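You operate a simulated robot arm through the tools that you are given. There is no shell and no other tool. Be economical: measure what you need, move in short steps, check, and stop when the job is done.

You run a simulated two-armed robot. Do the job below in one go: nothing can be reset, and whatever is moved stays where it is left.

JOB
Pick up the green ink refill with one hand, pass it to the other hand and put it on the top of the adjustable board.

Only the result counts: the job must be done as asked and must still hold three seconds after the hand-in. Knocking over, shifting, dropping, spilling or breaking anything else fails it.

ROBOT AND FRAMES
Two 7-joint arms with two-finger parallel grippers on one trunk, on a base that drives. Base frame: it is fixed to the floor where the robot stands at the start and does not move with it; the origin is under the middle of the robot, x ahead of it, y to its left, z up. Lengths are in mm, angles in degrees, forces in N, time in s.
The left shoulder is at the start at [50, 165, 955], the right one opposite. With the tool pointing down near the work surface each hand reaches from about 100 to 640 mm from the robot's upright axis, wherever it stands, measured 20 degrees to its own side. Places, roughly: green ink refill (3x3x12 cm) [500, 100, 500]; top of the adjustable board [-2200, -4100, 900]. Payload 3.91 kg a hand.
Tool frame (each hand has its own): the origin (TCP) lies between the finger pads and is the grasp point; the fingertips stand 30 mm ahead of it; z points along the fingers, y is the line along which they close. Largest opening 110 mm; finger width 20, thickness 10; the body of the gripper, 48 by 112 mm, starts 55 mm behind the TCP.
Orientation is that of the tool frame in the base frame, as a unit quaternion [x, y, z, w]. With the fingers straight down and closing along the base's y, the tool's x points along the base's -x, its y along +y and its z along -z.

CONTROLS
- The arms move only by the tool servo_tool. It takes "left_plan", "right_plan" or both (then of equal length, played together; a hand with none holds still); each is a list of rows, each an object of numbers (a shift or turn left out is 0, a gripper value left out holds the last): "tx", "ty", "tz": the shift along the base's x, y, z in mm; "wx", "wy", "wz": the turn, a rotation vector about the base's x, y, z in degrees. In form: [{"tx": .., "ty": .., "tz": .., "wx": .., "wy": .., "wz": ..}, ...]. A call has 1 to 20 rows; each row is the pose to reach, as a shift and turn from the pose commanded when the call began. "left_claw" and "right_claw" are, for a hand that has rows, the opening, from 0 (shut) to 1 (fully open), set as the call begins (left out, the last holds). Each row takes 0.2 s and may step no farther than 50 mm and 8.6 degrees from the row before; otherwise, or with a gripper value out of range, the whole call is refused. A pose out of reach is approached as far as the arm can. The call stops where the force on the tool passes 40 N (or 10 N more than at its start, if that is more) or the arm is blocked; 0.2 s more then pass. The fingers move at their own pace (about 45 mm/s each) and stop on an object; they squeeze with about 25 N. The grip force told is the motor's: it shows also when the fingers shut on nothing. Time passes only in rows, and 0.2 s behind the last, so rows that repeat a pose let the fingers close. It gives the time, the measured TCP pose, the force on the tool (base axes), the opening and the grip force at its end, in the units of the frame above (readings bear some noise), with the torque about the TCP (base axes, N m) and any sound that the robot's microphone picked up.
- Cameras (640 x 400 px; columns grow to the right, rows downward): "scene" is now at [105.9, 19.8, 1098.7]; the picture's right is [0.08, -1.00, 0.00], its down [-0.81, -0.06, -0.58] and it looks along [0.58, 0.05, -0.82] (base axes); focal length 257 px, centre (320, 200). "left" rides on the left gripper at [72, -17, -103] in its tool frame; the picture's right is [0.23, 0.97, 0.00], its down [-0.76, 0.18, -0.62] and it looks along [-0.61, 0.14, 0.78] (tool axes); focal length 222 px, centre (320, 200). "right" rides on the right gripper at [72, 17, -103] in its tool frame; the picture's right is [-0.23, 0.97, 0.00], its down [-0.76, -0.18, -0.62] and it looks along [-0.61, -0.14, 0.78] (tool axes); focal length 222 px, centre (320, 200).
- capture(camera): a new picture of that camera. The clock stands still meanwhile.
- move_column(by): slides the trunk up (or, below 0, down) by that many mm; the arms and the scene camera ride with it, the base frame stays. It gives what a move gives, with no picture.
- roll_base(legs): drives the robot by 1 to 6 legs, each [ahead, left, turn to the left] in mm, mm and degrees, along the robot's own axes; the way and the turn of a leg run together, so that a leg with both is an arc; at most 1500 mm and 180 degrees a leg. The arms and the cameras ride along, it lands a little off, and it stops where it bumps. It gives what a move gives.
- turn_head(pan, tilt): turns the head with the scene camera to pan (to the left, within 80 degrees either way) and tilt (down, from -29 to 69), counted from straight ahead of the robot. It gives what a move gives.
- probe_pixels(camera, pixels): for up to 12 pixels [column, row] of the newest picture of that camera ("zoom" is the newest enlarged one), the place [x, y, z] in the base frame of the surface seen there, good to about 2 mm, but the place of the scene camera against the robot may be out by one fixed shift of up to 18 mm in any direction. The clock stands still meanwhile.
- zoom(camera, box): a new picture of the part [left, top, right, bottom] of that camera's present view, enlarged. The clock stands still meanwhile.
- hand_in(): hands the job in; it is judged then, once.

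Go step by step. Measure first, check grasps and placings, and put right what went wrong. The budget is 80 turns and 58 pictures, counting those below and the enlarged ones. Unless the task says otherwise, let go and move clear before handing in, and close with one line.

The tools are called after ">>>" as a command line: name --argument value ..., lists and objects as JSON in quotes. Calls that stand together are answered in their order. servo_tool: Moves the arms, as the interface text tells. Its arguments: {"type":"object","properties":{"left_plan":{"type":"array","items":{"type":"object","properties":{"tx":{"type":"number"},"ty":{"type":"number"},"tz":{"type":"number"},"wx":{"type":"number"},"wy":{"type":"number"},"wz":{"type":"number"}}}},"left_claw":{"type":"number"},"right_plan":{"type":"array","items":{"type":"object","properties":{"tx":{"type":"number"},"ty":{"type":"number"},"tz":{"type":"number"},"wx":{"type":"number"},"wy":{"type":"number"},"wz":{"type":"number"}}}},"right_claw":{"type":"number"}},"required":[]} The other tools are called the same way: move_column (by) slides the trunk up or down; roll_base (legs) drives the base; turn_head (pan, tilt) turns the head that bears the scene camera; capture (camera) takes a picture; probe_pixels (camera, pixels) gives the place of the surface under pixels of a picture; zoom (camera, box) takes an enlarged picture of a part of a camera's view; hand_in () hands the job in.

At the start:

```text
t: 0.0
left_ee_pos: [302.3, 179.8, 728.4]
left_tool_rot: [0.001, 1.0, -0.001, 0.0]
left_ft_force: [-0.9, 0.6, 0.3]
left_ft_torque: [0.02, -0.03, -0.02]
left_width: 109.9
left_gripper_force: 0.0
right_ee_pos: [341.0, -93.1, 764.5]
right_tool_rot: [0.0, 1.0, 0.0, 0.0]
right_ft_force: [0.1, -0.4, -1.0]
right_ft_torque: [0.02, -0.02, -0.01]
right_width: 110.2
right_gripper_force: 0.0
trunk travel left (down, up): [-175.0, 328.0]
robot x, y, heading: [0.7, 0.7, -0.1]
head pan, tilt: [4.5, 54.6]
```

scene: 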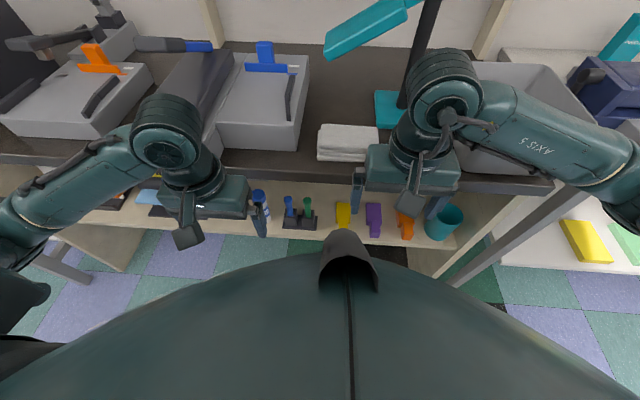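
right: 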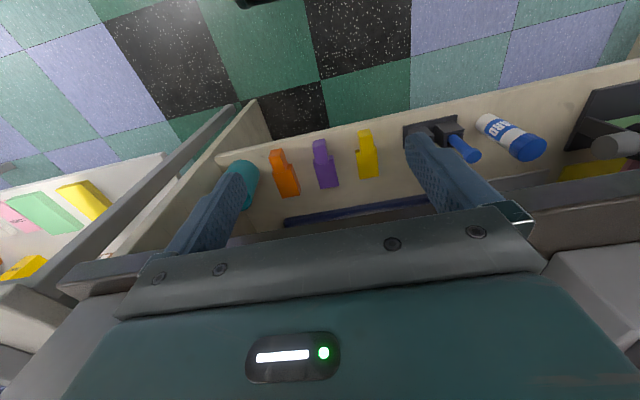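
left: 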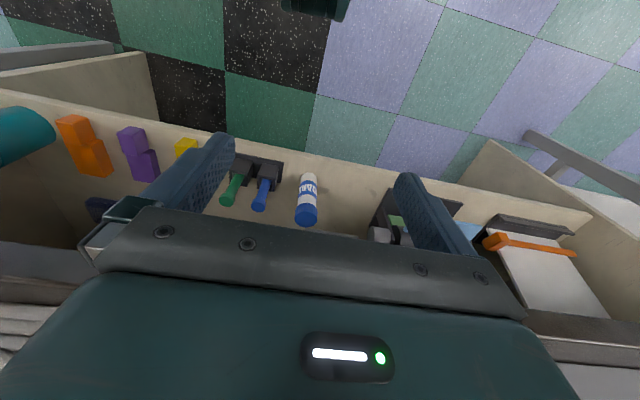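

The scene picture shows a green and a blue upright thing in a dark holder near (300,212), on a lower shelf. I will enlarge that and probe it.

>>> zoom --camera "scene" --box '[230, 150, 390, 250]'

>>> zoom --camera "left" --box '[160, 120, 400, 270]'

>>> probe_pixels --camera "left" --pixels '[[228, 200], [238, 178], [258, 208], [268, 185], [245, 160], [275, 165], [300, 270], [330, 150], [307, 215], [190, 143], [205, 130], [250, 215]]'

>>> probe_pixels --camera "scene" --pixels '[[307, 201], [307, 212], [289, 201], [290, 212], [300, 224], [300, 190], [280, 180], [330, 180], [345, 150], [330, 225], [250, 170], [340, 212]]'

```text
4.00 times, centred on (310, 200) of scene
```

zoom: 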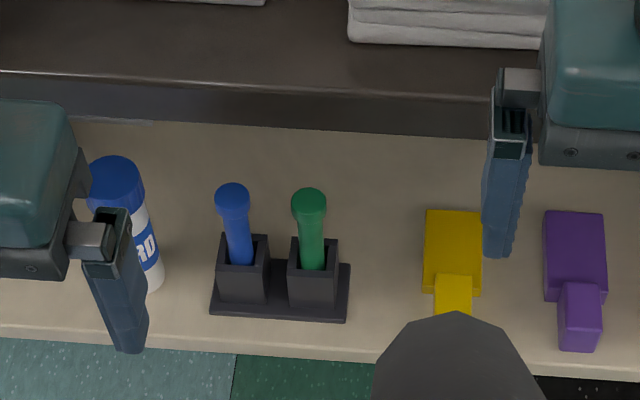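

```text
2.67 times, centred on (280, 195) of left
```

zoom: 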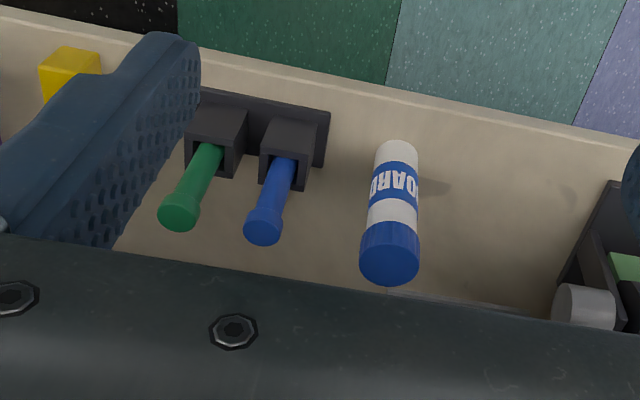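

```text
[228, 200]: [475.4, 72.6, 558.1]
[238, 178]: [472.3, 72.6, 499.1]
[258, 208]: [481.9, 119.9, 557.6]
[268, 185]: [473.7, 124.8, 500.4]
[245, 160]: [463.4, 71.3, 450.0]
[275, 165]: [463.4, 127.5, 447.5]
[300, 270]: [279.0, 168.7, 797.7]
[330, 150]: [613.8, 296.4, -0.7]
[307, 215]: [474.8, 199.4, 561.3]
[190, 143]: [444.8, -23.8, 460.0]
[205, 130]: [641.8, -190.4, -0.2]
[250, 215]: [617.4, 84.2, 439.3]
```

```text
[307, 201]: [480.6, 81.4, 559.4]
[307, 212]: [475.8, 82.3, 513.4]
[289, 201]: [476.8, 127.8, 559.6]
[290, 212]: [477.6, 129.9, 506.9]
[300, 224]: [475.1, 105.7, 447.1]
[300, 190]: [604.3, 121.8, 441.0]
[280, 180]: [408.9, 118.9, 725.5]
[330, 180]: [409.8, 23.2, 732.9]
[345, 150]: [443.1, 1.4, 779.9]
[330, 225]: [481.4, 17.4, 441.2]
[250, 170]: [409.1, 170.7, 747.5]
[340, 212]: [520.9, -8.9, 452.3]
```

The green refill stands upright in a holder at about (475, 74), top near z 565. The shelf is at z 440 and lies under the bench, whose edge is at x≈409. I need to know how high the bench's underside is, so I probe its edge and the refill's surroundings.

>>> probe_pixels --camera "scene" --pixels '[[300, 165], [300, 170], [300, 175], [300, 178], [300, 181], [300, 184], [300, 150], [300, 234], [270, 215], [260, 195], [344, 222], [262, 232]]'

>>> probe_pixels --camera "zoom" --pixels '[[180, 218], [170, 200], [195, 210], [178, 195], [205, 165], [198, 155], [210, 150], [262, 230], [265, 220], [285, 175], [225, 140], [390, 260]]'

```text
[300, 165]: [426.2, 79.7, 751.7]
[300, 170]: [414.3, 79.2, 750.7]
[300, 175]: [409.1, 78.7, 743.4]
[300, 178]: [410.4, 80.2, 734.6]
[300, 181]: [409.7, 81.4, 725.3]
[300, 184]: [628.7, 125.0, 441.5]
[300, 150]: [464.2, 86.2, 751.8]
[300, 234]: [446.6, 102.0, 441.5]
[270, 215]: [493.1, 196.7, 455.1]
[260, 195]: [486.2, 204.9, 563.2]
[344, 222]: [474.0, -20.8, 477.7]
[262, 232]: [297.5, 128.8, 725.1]
```

```text
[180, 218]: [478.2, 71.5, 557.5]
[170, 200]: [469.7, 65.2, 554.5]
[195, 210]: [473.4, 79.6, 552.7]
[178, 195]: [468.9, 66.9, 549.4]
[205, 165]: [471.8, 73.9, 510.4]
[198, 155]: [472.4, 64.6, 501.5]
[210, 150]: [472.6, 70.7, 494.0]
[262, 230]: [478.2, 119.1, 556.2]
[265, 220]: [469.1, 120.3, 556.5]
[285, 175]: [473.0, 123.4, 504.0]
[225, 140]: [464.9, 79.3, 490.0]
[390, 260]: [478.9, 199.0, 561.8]
```

The bench slab spans z 722–752 with its front at x≈409, so there is plenty of room below it. The green stem's centre is near (479, 73), and it is exposed from z≈500 to 545. I lower the left hand in front of the shelf and tilt it to 20° below horizontal.

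>>> servo_tool --left_claw 0.36 --left_plan '[{"tz": -40}, {"tz": -80}, {"tx": 5, "ty": -10, "tz": -110, "wy": -7}, {"tx": 12, "ty": -22, "tz": -130, "wy": -14}, {"tx": 20, "ty": -35, "tz": -145, "wy": -21}, {"tx": 28, "ty": -48, "tz": -155, "wy": -28}, {"tx": 36, "ty": -60, "tz": -165, "wy": -35}, {"tx": 45, "ty": -72, "tz": -172, "wy": -42}, {"tx": 55, "ty": -84, "tz": -178, "wy": -49}, {"tx": 65, "ty": -95, "tz": -182, "wy": -56}, {"tx": 75, "ty": -102, "tz": -185, "wy": -63}, {"tx": 85, "ty": -107, "tz": -187, "wy": -70}, {"tx": 85, "ty": -107, "tz": -187, "wy": -70}]'

>>> capture --camera "left"

>>> capture --camera "scene"

```text
t: 1.9
left_ee_pos: [351.8, 101.1, 563.2]
left_tool_rot: [0.002, 0.924, -0.005, 0.382]
left_ft_force: [-5.9, 2.6, 20.0]
left_ft_torque: [-0.24, 2.7, -0.5]
left_width: 39.4
left_gripper_force: 0.1
right_ee_pos: [341.0, -93.5, 764.2]
right_tool_rot: [0.0, 1.0, 0.0, 0.0]
right_ft_force: [0.4, -0.9, 0.1]
right_ft_torque: [-0.02, 0.04, -0.01]
right_width: 110.2
right_gripper_force: 0.1
trunk travel left (down, up): [-175.0, 328.0]
robot x, y, heading: [2.7, -6.2, -0.1]
head pan, tilt: [4.5, 54.6]
stopped in row 9 (left hand): the force on the tool passed its limit at 108 N (the readings are from after the stop); the commanded pose is now the measured one
```

```text
52 pictures are left
```

left: 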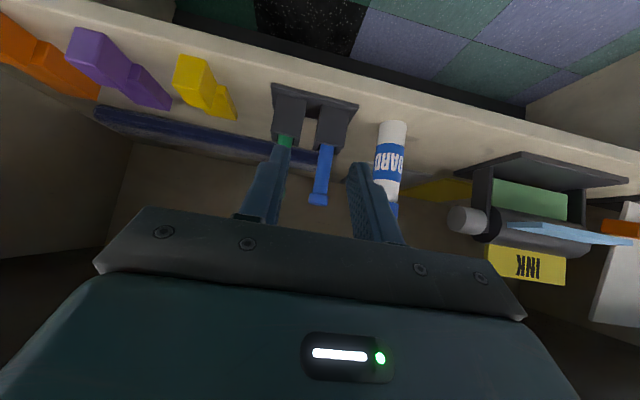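

```text
51 pictures are left
```

scene: 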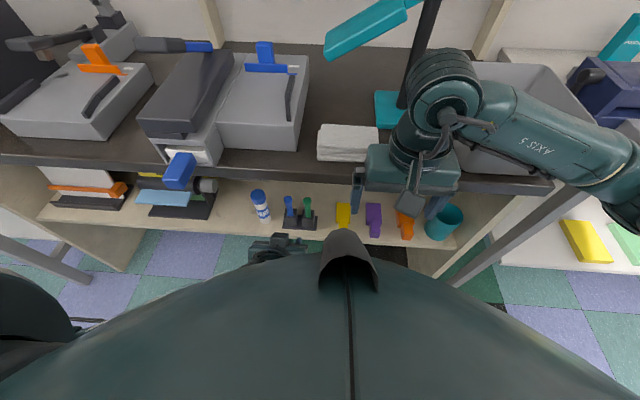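

The left arm stopped at 45° tilt with 108 N, and the base shifted a little. The wrist seems to have met the robot's own body, not the shelf. I ease the hand forward and then back the base off for more room.

>>> servo_tool --left_plan '[{"tx": 15}, {"tx": 30}, {"tx": 30}]'

>>> roll_base --legs '[[-200, 0, 0]]'

```text
t: 2.7
left_ee_pos: [382.0, 103.0, 559.6]
left_tool_rot: [0.002, 0.924, -0.003, 0.382]
left_ft_force: [-0.3, 0.2, -0.4]
left_ft_torque: [0.0, -0.03, 0.02]
left_width: 39.6
left_gripper_force: 0.0
right_ee_pos: [339.3, -92.5, 765.4]
right_tool_rot: [0.0, 1.0, 0.0, 0.0]
right_ft_force: [0.6, -0.5, 0.6]
right_ft_torque: [0.0, 0.01, -0.03]
right_width: 109.9
right_gripper_force: 0.1
trunk travel left (down, up): [-175.0, 328.0]
robot x, y, heading: [-1.6, 1.2, 0.3]
head pan, tilt: [4.5, 54.6]
```

```text
t: 4.3
left_ee_pos: [184.5, 102.2, 560.4]
left_tool_rot: [0.001, 0.924, -0.003, 0.383]
left_ft_force: [-0.1, -1.1, -0.3]
left_ft_torque: [0.0, -0.01, -0.04]
left_width: 39.7
left_gripper_force: 0.0
right_ee_pos: [141.1, -93.9, 764.5]
right_tool_rot: [0.0, 1.0, 0.0, 0.0]
right_ft_force: [0.2, 0.6, 0.0]
right_ft_torque: [0.0, 0.03, 0.0]
right_width: 110.0
right_gripper_force: 0.0
trunk travel left (down, up): [-175.0, 328.0]
robot x, y, heading: [-194.2, 2.3, 0.3]
head pan, tilt: [4.5, 54.6]
```

The arm is free now. I extend the hand forward to x≈400, y 73, z 540 and finish the tilt.

>>> servo_tool --left_plan '[{"tx": 40, "ty": -5}, {"tx": 80, "ty": -10, "wy": -6}, {"tx": 120, "ty": -15, "wy": -12}, {"tx": 160, "ty": -20, "tz": -8, "wy": -18}, {"tx": 190, "ty": -25, "tz": -16, "wy": -25}, {"tx": 210, "ty": -29, "tz": -22, "wy": -25}, {"tx": 210, "ty": -29, "tz": -22, "wy": -25}]'

>>> capture --camera "left"

>>> capture --camera "scene"

```text
t: 5.7
left_ee_pos: [379.5, 164.8, 512.4]
left_tool_rot: [0.04, 0.822, 0.075, 0.563]
left_ft_force: [0.2, 0.4, -0.9]
left_ft_torque: [0.0, 0.0, -0.01]
left_width: 39.6
left_gripper_force: 0.0
right_ee_pos: [141.8, -94.0, 763.4]
right_tool_rot: [0.0, 1.0, 0.0, 0.0]
right_ft_force: [0.3, 0.8, -0.5]
right_ft_torque: [-0.01, 0.02, 0.0]
right_width: 110.1
right_gripper_force: 0.1
trunk travel left (down, up): [-175.0, 328.0]
robot x, y, heading: [-195.3, -0.1, -0.1]
head pan, tilt: [4.5, 54.6]
stopped in row 6 (left hand): the arm was blocked; the commanded pose is now the measured one
```

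```text
50 pictures are left
```

left: 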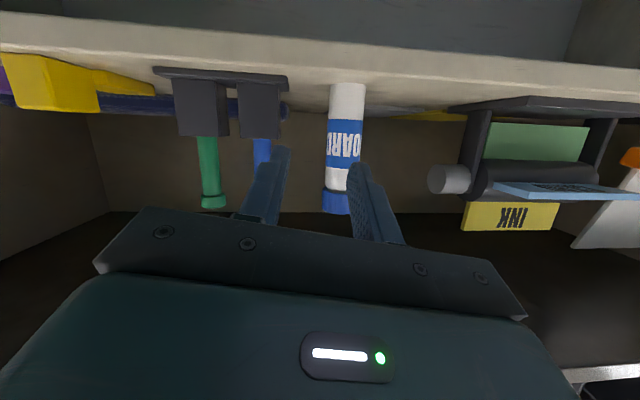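

```text
49 pictures are left
```

scene: 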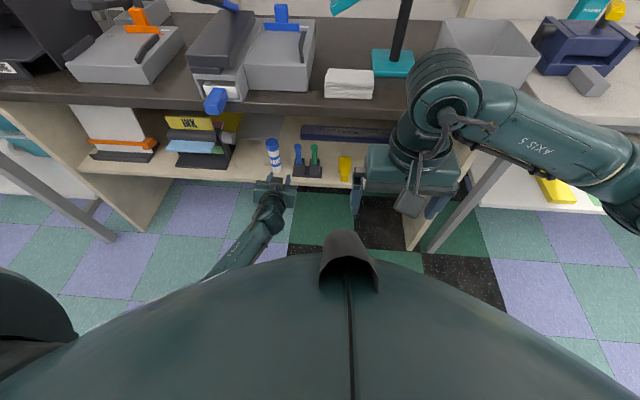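

The arm drifted to y 165 and was blocked, so the shoulder looks too high for this low forward pose. I pull the hand back and up, then lower the trunk.

>>> servo_tool --left_plan '[{"tx": -40, "tz": 40}, {"tx": -60, "tz": 80}, {"tx": -60, "tz": 120}, {"tx": -60, "tz": 120}]'

>>> move_column --by -150

```text
refused: row 1 steps farther than a row can; nothing moved
```

```text
t: 6.7
left_ee_pos: [398.3, 165.0, 621.1]
left_tool_rot: [0.016, 0.709, 0.041, 0.704]
left_ft_force: [-0.7, 0.4, 0.6]
left_ft_torque: [0.03, 0.0, -0.03]
left_width: 39.7
left_gripper_force: 0.0
right_ee_pos: [143.2, -92.3, 694.8]
right_tool_rot: [0.0, 1.0, 0.0, 0.0]
right_ft_force: [-0.7, 0.2, 0.3]
right_ft_torque: [0.03, -0.07, 0.01]
right_width: 110.0
right_gripper_force: 0.1
trunk travel left (down, up): [-110.0, 393.0]
robot x, y, heading: [-194.3, 0.1, -0.1]
head pan, tilt: [4.5, 54.6]
stopped: the arm was blocked; the commanded pose is now the measured one
```

The trunk came down 65 mm and then the left arm was blocked, and the hand was pushed to horizontal. The elbow must be resting on the base. I raise the hand and bring it back a little, then look.

>>> servo_tool --left_plan '[{"tx": -20, "tz": 20, "wy": 5}, {"tx": -40, "tz": 45, "wy": 10}, {"tx": -60, "tz": 75, "wy": 15}, {"tx": -80, "tz": 105, "wy": 20}, {"tx": -80, "tz": 105, "wy": 20}]'

>>> turn_head --pan 30 --tilt 69

>>> capture --camera "scene"

>>> capture --camera "right"

```text
t: 7.9
left_ee_pos: [314.7, 156.4, 728.6]
left_tool_rot: [0.023, 0.823, 0.031, 0.567]
left_ft_force: [-0.3, 0.1, 0.2]
left_ft_torque: [-0.04, 0.0, 0.02]
left_width: 39.6
left_gripper_force: 0.1
right_ee_pos: [141.4, -93.9, 699.0]
right_tool_rot: [0.0, 1.0, 0.0, 0.001]
right_ft_force: [-0.7, -0.2, 0.3]
right_ft_torque: [-0.03, 0.0, -0.04]
right_width: 110.0
right_gripper_force: 0.0
trunk travel left (down, up): [-110.0, 393.0]
robot x, y, heading: [-196.4, 0.9, -0.2]
head pan, tilt: [4.5, 54.6]
```

```text
t: 8.8
left_ee_pos: [315.4, 156.2, 726.7]
left_tool_rot: [0.022, 0.822, 0.032, 0.568]
left_ft_force: [0.0, -0.1, -1.0]
left_ft_torque: [-0.02, 0.0, 0.0]
left_width: 39.6
left_gripper_force: 0.0
right_ee_pos: [142.2, -94.8, 698.0]
right_tool_rot: [0.0, 1.0, 0.0, 0.001]
right_ft_force: [0.3, -0.2, 0.6]
right_ft_torque: [-0.03, -0.01, 0.0]
right_width: 110.1
right_gripper_force: 0.1
trunk travel left (down, up): [-110.0, 393.0]
robot x, y, heading: [-196.7, -2.7, 0.1]
head pan, tilt: [30.0, 68.8]
```

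```text
48 pictures are left
```

scene: 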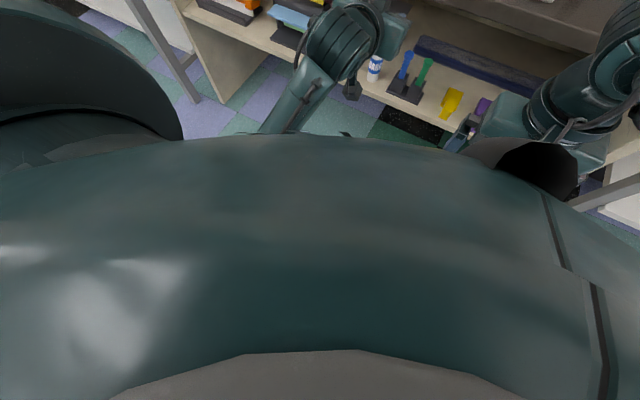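

```text
47 pictures are left
```

right: 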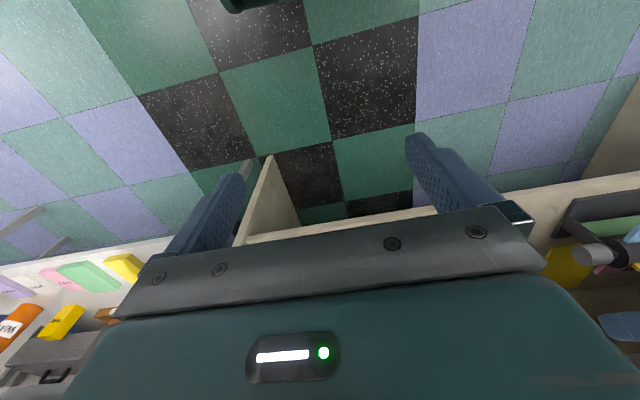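

The forearm runs from below the chest up to the wrist, so the elbow is low, and tilting far makes it hit the base. A 45° tilt is enough to pass under the bench, so I go back to that and approach in front of the shelf.

>>> servo_tool --left_plan '[{"ty": -10, "tz": -10, "wx": -0.7, "wy": 4}, {"ty": -25, "tz": -30, "wx": -1.5, "wy": 8}, {"ty": -40, "tz": -55, "wx": -2.2, "wy": 12}, {"ty": -55, "tz": -80, "wx": -2.9, "wy": 16, "wz": 0.5}, {"tx": 10, "ty": -70, "tz": -105, "wx": -3.6, "wy": 20, "wz": 0.9}, {"tx": 30, "ty": -83, "tz": -125, "wx": -4.4, "wy": 24.4, "wz": 0.9}, {"tx": 60, "ty": -83, "tz": -130, "wx": -4.4, "wy": 24.4, "wz": 0.9}, {"tx": 60, "ty": -83, "tz": -130, "wx": -4.4, "wy": 24.4, "wz": 0.9}]'

>>> capture --camera "left"

>>> capture --camera "scene"

```text
t: 9.8
left_ee_pos: [327.6, 167.1, 648.4]
left_tool_rot: [0.025, 0.88, 0.094, 0.465]
left_ft_force: [0.9, 0.0, -0.1]
left_ft_torque: [-0.01, 0.01, 0.0]
left_width: 39.5
left_gripper_force: 0.0
right_ee_pos: [140.8, -94.1, 695.8]
right_tool_rot: [0.0, 1.0, 0.001, 0.0]
right_ft_force: [-0.1, -0.3, 0.1]
right_ft_torque: [-0.02, -0.02, -0.01]
right_width: 109.9
right_gripper_force: 0.0
trunk travel left (down, up): [-110.0, 393.0]
robot x, y, heading: [-198.8, -2.9, 0.1]
head pan, tilt: [30.0, 68.8]
stopped in row 5 (left hand): the arm was blocked; the commanded pose is now the measured one
```

```text
46 pictures are left
```

left: 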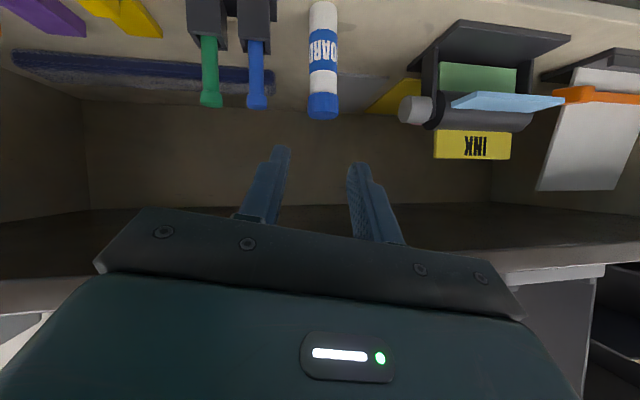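

```text
45 pictures are left
```

scene: 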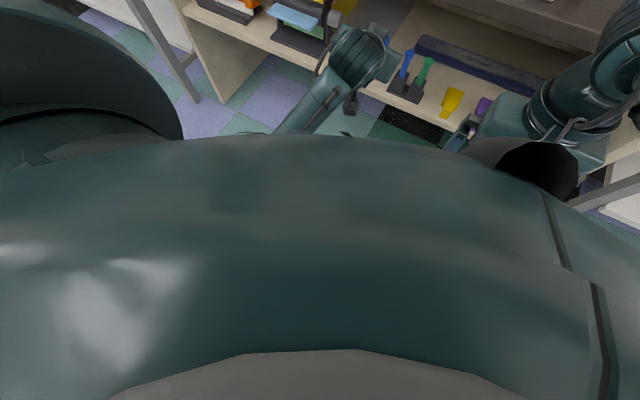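

It was blocked again as the hand moved toward the midline (asked for y 85, stayed at 167). The left arm works better out to its own side, so I raise the trunk and drive the base 140 mm right.

>>> move_column --by 100

>>> roll_base --legs '[[0, -140, 0]]'

```text
t: 11.1
left_ee_pos: [326.9, 164.8, 748.6]
left_tool_rot: [0.025, 0.881, 0.091, 0.463]
left_ft_force: [-0.8, -0.5, -0.4]
left_ft_torque: [0.01, -0.02, 0.02]
left_width: 39.8
left_gripper_force: 0.1
right_ee_pos: [140.6, -93.5, 798.7]
right_tool_rot: [0.0, 1.0, 0.0, 0.0]
right_ft_force: [0.0, -0.5, 0.2]
right_ft_torque: [-0.01, 0.02, -0.02]
right_width: 110.1
right_gripper_force: 0.1
trunk travel left (down, up): [-210.0, 293.0]
robot x, y, heading: [-196.4, 2.6, -0.1]
head pan, tilt: [30.0, 68.8]
```

```text
t: 13.0
left_ee_pos: [326.3, 24.8, 749.3]
left_tool_rot: [0.023, 0.882, 0.094, 0.462]
left_ft_force: [-0.6, 0.5, -0.6]
left_ft_torque: [-0.01, -0.02, -0.02]
left_width: 39.6
left_gripper_force: 0.0
right_ee_pos: [142.4, -233.2, 799.0]
right_tool_rot: [0.0, 1.0, 0.0, 0.0]
right_ft_force: [0.8, 0.0, 0.9]
right_ft_torque: [0.01, 0.01, -0.02]
right_width: 110.1
right_gripper_force: 0.1
trunk travel left (down, up): [-210.0, 293.0]
robot x, y, heading: [-194.2, -141.6, -0.3]
head pan, tilt: [30.0, 68.8]
```

The hand is at y 25. I straighten it to a clean 45° tilt while going down and out to y 73.

>>> servo_tool --left_plan '[{"ty": 10, "tz": -25, "wx": -3, "wy": 3}, {"ty": 22, "tz": -50, "wx": -6, "wy": 6, "wz": -1}, {"ty": 35, "tz": -75, "wx": -9, "wy": 8, "wz": -1.5}, {"ty": 48, "tz": -100, "wx": -11, "wy": 10.2, "wz": -1.7}, {"tx": 20, "ty": 48, "tz": -125, "wx": -11, "wy": 10.2, "wz": -1.7}, {"tx": 45, "ty": 48, "tz": -149, "wx": -11, "wy": 10.2, "wz": -1.7}, {"tx": 45, "ty": 48, "tz": -149, "wx": -11, "wy": 10.2, "wz": -1.7}]'

>>> capture --camera "left"

```text
t: 14.6
left_ee_pos: [372.3, 72.7, 600.7]
left_tool_rot: [0.001, 0.923, -0.002, 0.385]
left_ft_force: [-0.2, -0.3, -0.2]
left_ft_torque: [-0.01, 0.0, 0.01]
left_width: 39.5
left_gripper_force: 0.1
right_ee_pos: [141.9, -232.4, 798.5]
right_tool_rot: [0.0, 1.0, 0.0, 0.0]
right_ft_force: [-0.2, 0.2, -0.4]
right_ft_torque: [0.0, 0.0, -0.01]
right_width: 110.0
right_gripper_force: 0.1
trunk travel left (down, up): [-210.0, 293.0]
robot x, y, heading: [-201.9, -136.1, 0.3]
head pan, tilt: [30.0, 68.8]
```

```text
44 pictures are left
```

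left: 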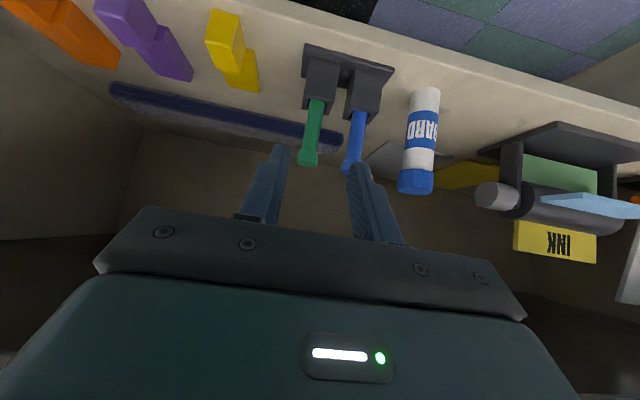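

The hand reached the pre-grasp pose cleanly, and the green refill shows between the fingers at (310,140). I probe it again from here.

>>> zoom --camera "left" --box '[240, 40, 440, 165]'

>>> probe_pixels --camera "left" --pixels '[[308, 157], [301, 157], [317, 159], [312, 135], [309, 145], [315, 115], [319, 102], [306, 97], [308, 163], [352, 160], [358, 135], [322, 85]]'

```text
3.20 times, centred on (340, 102) of left
```

zoom: 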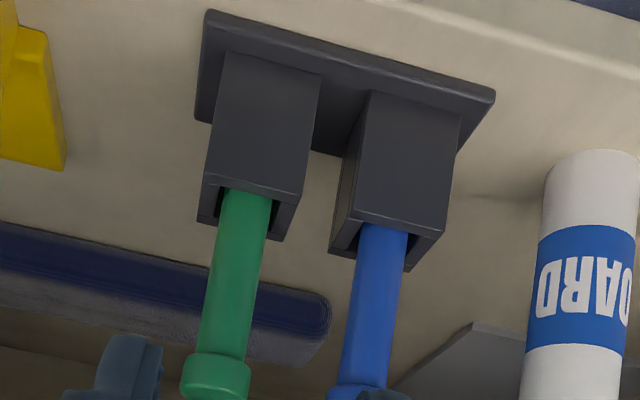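

```text
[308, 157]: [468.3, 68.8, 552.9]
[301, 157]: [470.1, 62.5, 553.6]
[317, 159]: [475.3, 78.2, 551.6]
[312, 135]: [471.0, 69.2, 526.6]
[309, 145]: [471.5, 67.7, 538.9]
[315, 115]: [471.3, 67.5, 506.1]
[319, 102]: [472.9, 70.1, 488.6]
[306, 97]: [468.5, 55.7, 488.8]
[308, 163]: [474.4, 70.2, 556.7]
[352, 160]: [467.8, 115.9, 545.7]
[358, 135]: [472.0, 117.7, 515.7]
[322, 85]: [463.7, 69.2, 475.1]
```

The stem centre is at (478, 69.5), with the holder top at z 489 and the head's underside at about 545. I slide in along the tool axis so the pads straddle the stem at z≈524.

>>> servo_tool --left_plan '[{"tx": 25, "ty": -3, "tz": -10}, {"tx": 49, "ty": -3, "tz": -20}, {"tx": 66, "ty": -3, "tz": -37}, {"tx": 83, "ty": -3, "tz": -54}, {"tx": 99, "ty": -3, "tz": -70}, {"tx": 99, "ty": -3, "tz": -70}]'

>>> capture --camera "left"

```text
t: 16.0
left_ee_pos: [471.2, 69.7, 529.5]
left_tool_rot: [0.001, 0.923, -0.002, 0.385]
left_ft_force: [0.2, -0.1, -0.7]
left_ft_torque: [-0.03, 0.01, -0.01]
left_width: 39.7
left_gripper_force: 0.1
right_ee_pos: [142.4, -233.2, 798.0]
right_tool_rot: [0.0, 1.0, 0.0, 0.0]
right_ft_force: [0.7, -0.4, 0.1]
right_ft_torque: [0.02, -0.01, 0.0]
right_width: 110.1
right_gripper_force: 0.1
trunk travel left (down, up): [-210.0, 293.0]
robot x, y, heading: [-201.9, -143.9, -0.1]
head pan, tilt: [30.0, 68.8]
```

```text
42 pictures are left
```

left: 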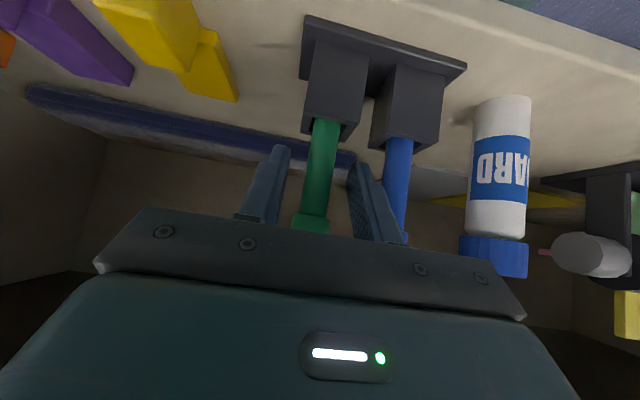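

The green stem is centred between the fingers and the blue one is clear outside. I close the left gripper.

>>> servo_tool --left_claw 0 --left_plan '[{}, {}, {}, {}]'

>>> capture --camera "left"

```text
t: 17.0
left_ee_pos: [471.7, 70.2, 529.7]
left_tool_rot: [0.0, 0.923, -0.001, 0.385]
left_ft_force: [0.2, 0.5, 0.3]
left_ft_torque: [0.05, 0.04, -0.01]
left_width: 15.2
left_gripper_force: 25.0
right_ee_pos: [141.8, -233.5, 799.5]
right_tool_rot: [-0.001, 1.0, 0.0, 0.001]
right_ft_force: [0.1, 0.4, 0.3]
right_ft_torque: [0.03, 0.02, -0.03]
right_width: 110.0
right_gripper_force: 0.1
trunk travel left (down, up): [-210.0, 293.0]
robot x, y, heading: [-197.6, -137.2, -0.1]
head pan, tilt: [30.0, 68.8]
```

```text
41 pictures are left
```

left: 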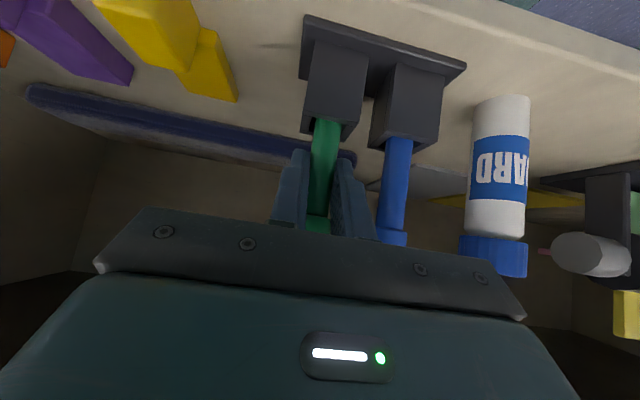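

The grip holds at 15.2 mm with 25 N. I lift straight up 58 mm to free it from the holder and check.

>>> servo_tool --left_plan '[{"tz": 15}, {"tz": 30}, {"tz": 45}, {"tz": 58}, {"tz": 58}]'

>>> capture --camera "left"

```text
t: 18.2
left_ee_pos: [470.1, 69.8, 587.9]
left_tool_rot: [0.001, 0.923, -0.002, 0.385]
left_ft_force: [0.5, -0.7, -0.3]
left_ft_torque: [0.0, 0.02, -0.04]
left_width: 15.2
left_gripper_force: 24.9
right_ee_pos: [141.8, -233.7, 798.7]
right_tool_rot: [0.001, 1.0, 0.0, 0.0]
right_ft_force: [0.4, 0.1, -0.4]
right_ft_torque: [0.02, 0.0, 0.01]
right_width: 110.0
right_gripper_force: 0.0
trunk travel left (down, up): [-210.0, 293.0]
robot x, y, heading: [-197.9, -140.8, -0.2]
head pan, tilt: [30.0, 68.8]
```

```text
40 pictures are left
```

left: 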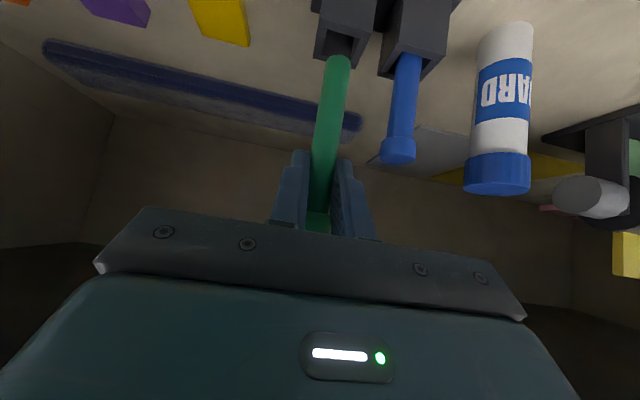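

The refill's lower end is at (338,60), close to the holder mouth. I probe it to be sure it is clear before I pull back.

>>> probe_pixels --camera "left" --pixels '[[338, 60], [337, 66], [338, 57], [318, 215], [317, 222], [332, 55], [325, 130]]'

```text
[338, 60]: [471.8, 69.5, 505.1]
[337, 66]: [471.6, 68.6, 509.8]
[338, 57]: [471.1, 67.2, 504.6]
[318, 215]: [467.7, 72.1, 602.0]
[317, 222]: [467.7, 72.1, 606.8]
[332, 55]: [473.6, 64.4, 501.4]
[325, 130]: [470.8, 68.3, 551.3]
```

The refill's bottom is at z≈501 and the holder top at 489, so it is clear. I back the base away with the hand still in place.

>>> roll_base --legs '[[-350, 0, 0]]'

>>> turn_head --pan -80 --tilt 15

>>> capture --camera "scene"

>>> capture --camera "left"

```text
t: 20.5
left_ee_pos: [122.2, 71.7, 587.6]
left_tool_rot: [-0.001, 0.923, -0.001, 0.384]
left_ft_force: [0.8, 0.2, -1.1]
left_ft_torque: [-0.02, -0.01, 0.0]
left_width: 15.0
left_gripper_force: 25.0
right_ee_pos: [-204.7, -232.9, 798.2]
right_tool_rot: [-0.002, 1.0, 0.001, 0.0]
right_ft_force: [-0.5, -1.3, -0.1]
right_ft_torque: [0.03, -0.01, 0.01]
right_width: 109.6
right_gripper_force: 0.1
trunk travel left (down, up): [-210.0, 293.0]
robot x, y, heading: [-544.9, -143.6, 0.3]
head pan, tilt: [30.0, 68.8]
```

```text
t: 22.3
left_ee_pos: [121.4, 71.6, 589.8]
left_tool_rot: [-0.001, 0.923, -0.001, 0.384]
left_ft_force: [0.4, 0.2, -0.6]
left_ft_torque: [-0.01, 0.0, -0.04]
left_width: 15.6
left_gripper_force: 24.9
right_ee_pos: [-205.9, -231.1, 800.1]
right_tool_rot: [-0.002, 1.0, -0.001, 0.0]
right_ft_force: [-0.7, 0.5, 0.1]
right_ft_torque: [-0.01, -0.01, 0.01]
right_width: 110.1
right_gripper_force: 0.0
trunk travel left (down, up): [-210.0, 293.0]
robot x, y, heading: [-547.0, -140.6, 0.1]
head pan, tilt: [-80.0, 15.0]
```

```text
39 pictures are left
```

scene: 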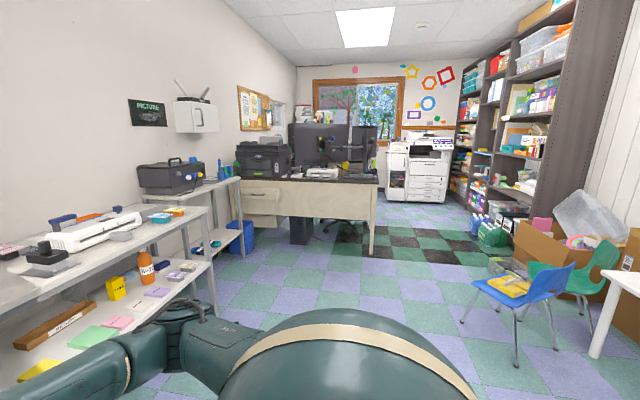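

```text
38 pictures are left
```

left: 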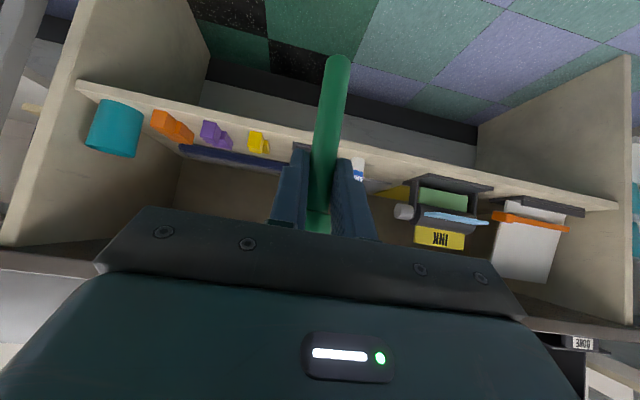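

The refill is firmly held, with a long free end. The camera now looks along -y, and the board's direction falls near column 487 and row 150. I enlarge that part and probe for obstacles.

>>> zoom --camera "scene" --box '[400, 80, 640, 230]'

>>> probe_pixels --camera "scene" --pixels '[[487, 145], [470, 160], [550, 60], [515, 290], [600, 300], [540, 225], [420, 185], [330, 185], [350, 190], [590, 215], [490, 230], [480, 200]]'

```text
2.67 times, centred on (520, 155) of scene
```

zoom: 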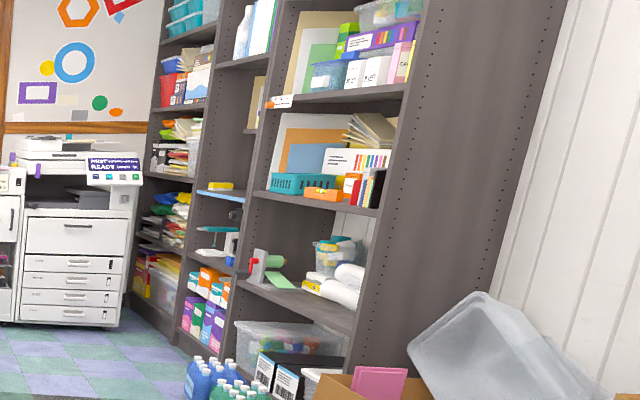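

```text
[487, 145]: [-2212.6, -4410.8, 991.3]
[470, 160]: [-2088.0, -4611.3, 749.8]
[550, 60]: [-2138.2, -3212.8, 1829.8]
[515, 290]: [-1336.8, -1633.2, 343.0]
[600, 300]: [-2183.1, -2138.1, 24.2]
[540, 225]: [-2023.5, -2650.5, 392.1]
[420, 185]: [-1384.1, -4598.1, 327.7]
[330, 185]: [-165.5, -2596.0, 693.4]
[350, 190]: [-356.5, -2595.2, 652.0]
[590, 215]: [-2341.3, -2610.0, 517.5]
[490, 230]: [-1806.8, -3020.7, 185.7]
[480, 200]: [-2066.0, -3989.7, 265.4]
```

In the bookcase's middle bay, a blue board with a yellow block shows at zoom (220,193), which fits the place given. I probe it and the shelves around it.

>>> probe_pixels --camera "zoom" --pixels '[[215, 194], [230, 198], [240, 193], [220, 186], [215, 228], [230, 240], [255, 85], [215, 255], [245, 185], [200, 194], [330, 200], [300, 290]]'

>>> zoom --camera "scene" --box '[450, 110, 530, 190]'

```text
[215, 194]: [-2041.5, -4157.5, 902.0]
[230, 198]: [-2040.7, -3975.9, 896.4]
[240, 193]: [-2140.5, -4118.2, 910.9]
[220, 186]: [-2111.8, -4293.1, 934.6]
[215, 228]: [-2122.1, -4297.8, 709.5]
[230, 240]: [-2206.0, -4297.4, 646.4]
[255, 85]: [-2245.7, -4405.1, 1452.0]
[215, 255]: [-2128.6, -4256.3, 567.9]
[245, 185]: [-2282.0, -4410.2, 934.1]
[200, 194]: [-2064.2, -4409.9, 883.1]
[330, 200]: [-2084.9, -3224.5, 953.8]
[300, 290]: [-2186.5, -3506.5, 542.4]
```

```text
5.00 times, centred on (490, 150) of scene
```

zoom: 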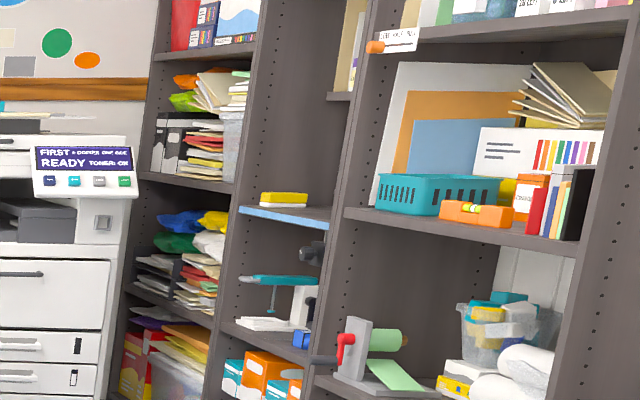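

The target is the middle-bay shelf with the blue front edge: front at x≈-2040, top z≈900, y from about -3960 to -4410. First I do the handover here in the open. The left hand will roll 45° so the refill's tail points down and to the right, and the right hand turns to point left.

>>> servo_tool --left_plan '[{"tz": 15}, {"tz": 30}, {"tz": 45}, {"tz": 60}, {"tz": 75}, {"tz": 90, "tx": -5}, {"tz": 105, "tx": -10, "wx": -5}, {"tz": 115, "tx": -15, "wx": -10}, {"tz": 122, "tx": -20, "ty": -5, "wx": -15}, {"tz": 130, "tx": -25, "ty": -10, "wx": -20}, {"tz": 130, "tx": -30, "ty": -15, "wx": -25}, {"tz": 130, "tx": -35, "ty": -20, "wx": -30}, {"tz": 130, "tx": -40, "ty": -20, "wx": -35}, {"tz": 130, "tx": -40, "ty": -20, "wx": -40}, {"tz": 130, "tx": -40, "ty": -20, "wx": -45}, {"tz": 130, "tx": -40, "ty": -20, "wx": -45}]' --right_plan '[{"tx": 10, "tz": -5, "wx": 4.62, "wy": -4.62, "wz": 4.62}, {"tx": 20, "tz": -10, "wx": 9.24, "wy": -9.24, "wz": 9.24}, {"tx": 30, "tz": -15, "wx": 13.86, "wy": -13.86, "wz": 13.86}, {"tx": 40, "tz": -20, "wx": 18.48, "wy": -18.48, "wz": 18.48}, {"tx": 50, "tz": -25, "wx": 23.1, "wy": -23.1, "wz": 23.1}, {"tx": 60, "tz": -30, "wx": 27.72, "wy": -27.72, "wz": 27.72}, {"tx": 70, "tz": -35, "wx": 32.34, "wy": -32.34, "wz": 32.34}, {"tx": 80, "tz": -40, "wx": 36.96, "wy": -36.96, "wz": 36.96}, {"tx": 90, "tz": -45, "wx": 41.58, "wy": -41.58, "wz": 41.58}, {"tx": 100, "tz": -50, "wx": 46.2, "wy": -46.2, "wz": 46.2}, {"tx": 110, "tz": -55, "wx": 50.82, "wy": -50.82, "wz": 50.82}, {"tx": 120, "tz": -60, "wx": 55.44, "wy": -55.44, "wz": 55.44}, {"tx": 130, "tz": -65, "wx": 60.06, "wy": -60.06, "wz": 60.06}, {"tx": 140, "tz": -70, "wx": 64.68, "wy": -64.68, "wz": 64.68}, {"tx": 150, "tz": -75, "wx": 69.3, "wy": -69.3, "wz": 69.3}, {"tx": 150, "tz": -75, "wx": 69.3, "wy": -69.3, "wz": 69.3}]'

>>> turn_head --pan 0 --tilt 40

>>> capture --camera "scene"

>>> capture --camera "right"

```text
t: 25.7
left_ee_pos: [82.0, 52.0, 718.4]
left_tool_rot: [-0.149, 0.852, -0.355, 0.355]
left_ft_force: [0.1, 0.7, -0.3]
left_ft_torque: [-0.02, 0.02, -0.01]
left_width: 15.6
left_gripper_force: 25.1
right_ee_pos: [-56.9, -232.1, 722.6]
right_tool_rot: [0.502, -0.497, -0.5, -0.501]
right_ft_force: [0.7, -0.1, -0.9]
right_ft_torque: [0.01, 0.0, -0.03]
right_width: 110.0
right_gripper_force: 0.2
right hand out of reach, approached as far as the arm can: row 9, 10
trunk travel left (down, up): [-210.0, 293.0]
robot x, y, heading: [-548.9, -141.0, 0.1]
head pan, tilt: [-80.0, 15.0]
```

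```text
t: 27.3
left_ee_pos: [81.6, 53.0, 718.5]
left_tool_rot: [-0.148, 0.853, -0.354, 0.354]
left_ft_force: [-0.3, 0.8, -0.3]
left_ft_torque: [-0.01, 0.0, 0.0]
left_width: 15.3
left_gripper_force: 25.2
right_ee_pos: [-56.6, -233.1, 723.7]
right_tool_rot: [0.502, -0.498, -0.499, -0.501]
right_ft_force: [-0.7, 0.3, 0.0]
right_ft_torque: [0.0, 0.01, -0.01]
right_width: 109.8
right_gripper_force: 0.1
trunk travel left (down, up): [-210.0, 293.0]
robot x, y, heading: [-548.5, -142.3, 0.2]
head pan, tilt: [0.0, 40.0]
```

```text
35 pictures are left
```

scene: 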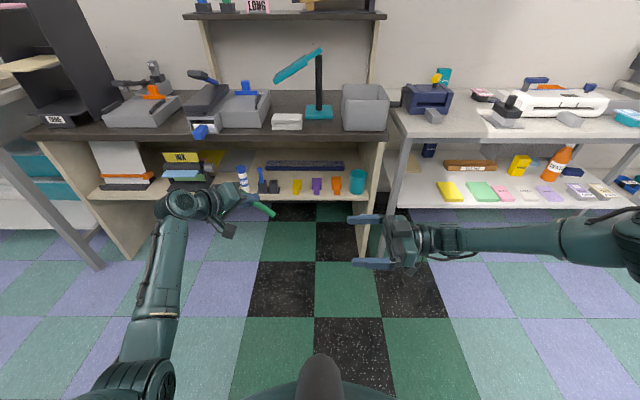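

```text
34 pictures are left
```

right: 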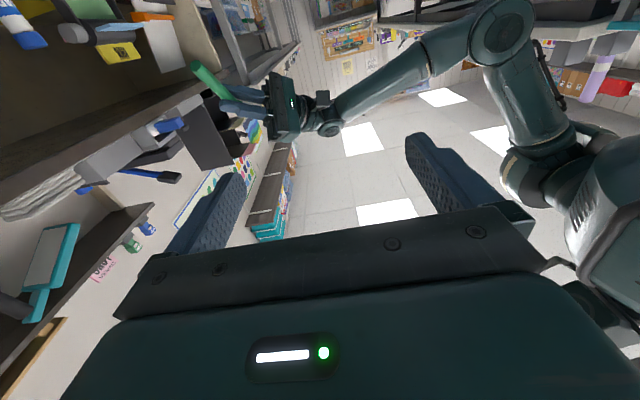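

Both hands reached their poses and the refill's tail sticks out toward the right hand. I probe it from the right camera around (192,66)–(222,92).

>>> zoom --camera "right" --box '[160, 40, 320, 140]'

>>> probe_pixels --camera "right" --pixels '[[194, 66], [200, 73], [206, 79], [212, 84], [218, 89], [224, 94]]'

```text
4.00 times, centred on (240, 90) of right
```

zoom: 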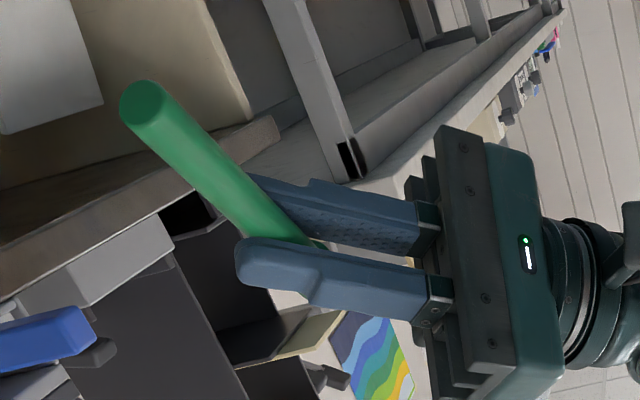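

```text
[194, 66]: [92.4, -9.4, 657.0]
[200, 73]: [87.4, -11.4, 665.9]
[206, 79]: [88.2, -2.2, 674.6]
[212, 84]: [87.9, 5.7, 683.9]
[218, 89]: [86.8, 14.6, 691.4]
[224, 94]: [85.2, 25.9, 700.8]
```

The tail is where I computed it. A steeper grip angle will suit the laying down better, so I roll the left hand back 18°. I bring the half-open right hand to just short of the tail.

>>> servo_tool --right_claw 0.5 --left_plan '[{"wx": 6}, {"wx": 12}, {"wx": 18}, {"wx": 18}, {"wx": 18}, {"wx": 18}, {"wx": 18}]' --right_plan '[{"tx": 35, "tz": -20}, {"tx": 75, "ty": 10, "tz": -40}, {"tx": 115, "ty": 30, "tz": -60}, {"tx": 146.6, "ty": 60, "tz": -60.5}, {"tx": 146.6, "ty": 100, "tz": -60.5}, {"tx": 146.6, "ty": 140, "tz": -60.5}, {"tx": 146.6, "ty": 140, "tz": -60.5}]'

>>> capture --camera "right"

```text
t: 28.9
left_ee_pos: [81.6, 52.4, 717.7]
left_tool_rot: [-0.09, 0.898, -0.216, 0.373]
left_ft_force: [1.0, 0.0, -0.1]
left_ft_torque: [-0.01, 0.01, -0.01]
left_width: 15.3
left_gripper_force: 24.7
right_ee_pos: [32.0, -105.7, 691.8]
right_tool_rot: [-0.501, 0.499, 0.499, 0.501]
right_ft_force: [0.0, 0.1, 0.3]
right_ft_torque: [-0.01, 0.0, 0.01]
right_width: 55.0
right_gripper_force: 0.1
right hand out of reach, approached as far as the arm can: row 3, 4, 5, 6, 7
trunk travel left (down, up): [-210.0, 293.0]
robot x, y, heading: [-544.5, -139.4, 0.3]
head pan, tilt: [0.0, 40.0]
```

```text
32 pictures are left
```

right: 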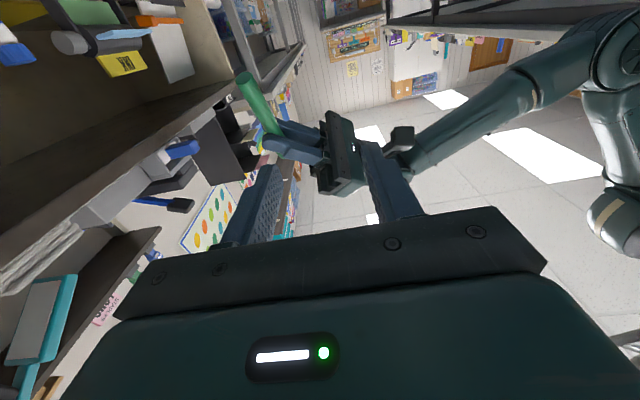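

The right hand ran out of reach at robot-relative x 577. I bring the meeting place 140 mm closer and 50 mm higher.

>>> servo_tool --left_plan '[{"tx": -35, "tz": 12}, {"tx": -70, "tz": 25}, {"tx": -105, "tz": 38}, {"tx": -140, "tz": 50}, {"tx": -140, "tz": 50}, {"tx": -140, "tz": 50}]' --right_plan '[{"tx": -35, "tz": 10}, {"tx": -70, "tz": 21}, {"tx": -82, "tz": 21}, {"tx": -82, "tz": 21}, {"tx": -82, "ty": 20, "tz": 21}, {"tx": -82, "ty": 30, "tz": 21}]'

>>> capture --camera "right"

```text
t: 30.3
left_ee_pos: [-57.9, 51.7, 770.1]
left_tool_rot: [-0.09, 0.897, -0.216, 0.374]
left_ft_force: [0.2, 0.1, -0.5]
left_ft_torque: [0.02, 0.03, 0.0]
left_width: 15.7
left_gripper_force: 25.2
right_ee_pos: [-49.4, -73.7, 712.1]
right_tool_rot: [-0.501, 0.499, 0.499, 0.501]
right_ft_force: [0.7, -0.1, -0.7]
right_ft_torque: [-0.02, -0.01, 0.0]
right_width: 55.1
right_gripper_force: 0.0
trunk travel left (down, up): [-210.0, 293.0]
robot x, y, heading: [-546.1, -141.8, 0.1]
head pan, tilt: [0.0, 40.0]
```

```text
31 pictures are left
```

right: 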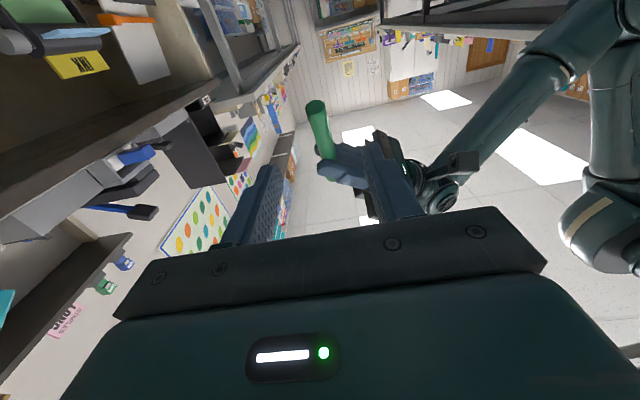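

Both hands are now in reach. I probe the tail at about (316,108)–(325,145) to aim the final approach.

>>> probe_pixels --camera "right" --pixels '[[315, 106], [309, 118], [319, 128], [330, 128], [324, 148], [318, 104]]'

>>> probe_pixels --camera "right" --pixels '[[335, 165], [350, 180], [345, 150], [380, 150], [375, 200]]'

```text
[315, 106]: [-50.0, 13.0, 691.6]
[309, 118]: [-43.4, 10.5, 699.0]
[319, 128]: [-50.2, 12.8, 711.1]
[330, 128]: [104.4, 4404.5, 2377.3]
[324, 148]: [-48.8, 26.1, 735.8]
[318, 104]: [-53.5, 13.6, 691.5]
```

```text
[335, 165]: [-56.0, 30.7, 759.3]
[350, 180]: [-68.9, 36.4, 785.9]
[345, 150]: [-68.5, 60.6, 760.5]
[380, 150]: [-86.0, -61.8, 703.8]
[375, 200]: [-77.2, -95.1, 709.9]
```

The tail axis passes through about (-49.5, 24, 714), in line with the right hand. I advance 77 mm in y and close the right gripper.

>>> servo_tool --right_plan '[{"ty": 20}, {"ty": 40}, {"ty": 60}, {"ty": 77}, {"ty": 77}]'

>>> servo_tool --right_claw 0 --right_plan '[{}, {}, {}, {}, {}]'

>>> capture --camera "right"

>>> capture --camera "scene"

```text
t: 31.5
left_ee_pos: [-58.4, 51.3, 770.4]
left_tool_rot: [-0.091, 0.898, -0.217, 0.372]
left_ft_force: [0.2, 0.6, -0.1]
left_ft_torque: [0.0, 0.02, 0.02]
left_width: 15.8
left_gripper_force: 25.5
right_ee_pos: [-48.6, 3.1, 713.8]
right_tool_rot: [-0.501, 0.499, 0.499, 0.501]
right_ft_force: [0.6, 0.6, -0.5]
right_ft_torque: [-0.02, 0.02, 0.04]
right_width: 54.9
right_gripper_force: 0.1
trunk travel left (down, up): [-210.0, 293.0]
robot x, y, heading: [-549.8, -143.3, 0.6]
head pan, tilt: [0.0, 40.0]
```

```text
t: 32.7
left_ee_pos: [-59.1, 52.3, 769.1]
left_tool_rot: [-0.091, 0.897, -0.216, 0.374]
left_ft_force: [2.5, -0.4, -0.7]
left_ft_torque: [0.01, -0.19, 0.13]
left_width: 15.8
left_gripper_force: 24.9
right_ee_pos: [-48.7, 3.7, 714.1]
right_tool_rot: [0.501, -0.498, -0.499, -0.501]
right_ft_force: [-2.2, -0.1, 0.2]
right_ft_torque: [0.04, 0.08, 0.0]
right_width: 15.2
right_gripper_force: 25.1
trunk travel left (down, up): [-210.0, 293.0]
robot x, y, heading: [-543.0, -142.1, 0.2]
head pan, tilt: [0.0, 40.0]
```

```text
30 pictures are left
```

right: 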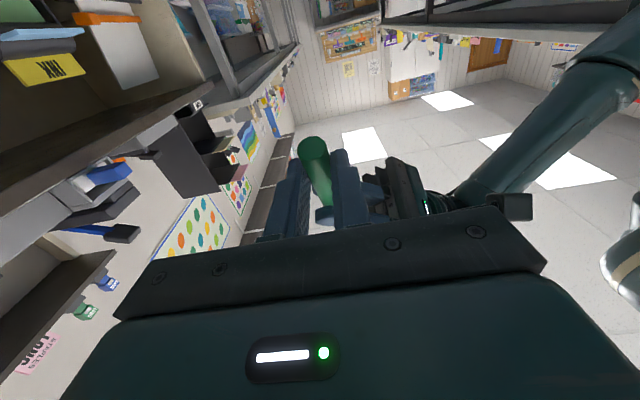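

```text
29 pictures are left
```

scene: 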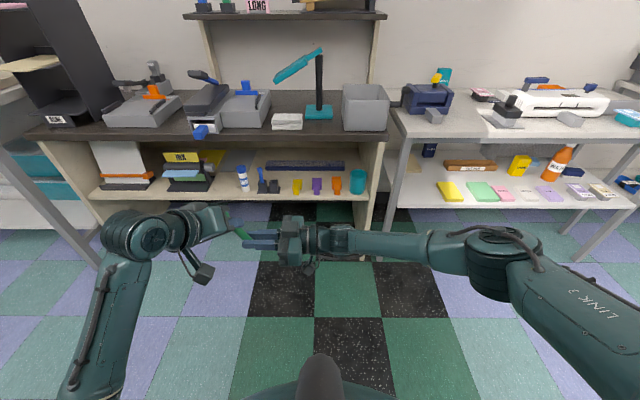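

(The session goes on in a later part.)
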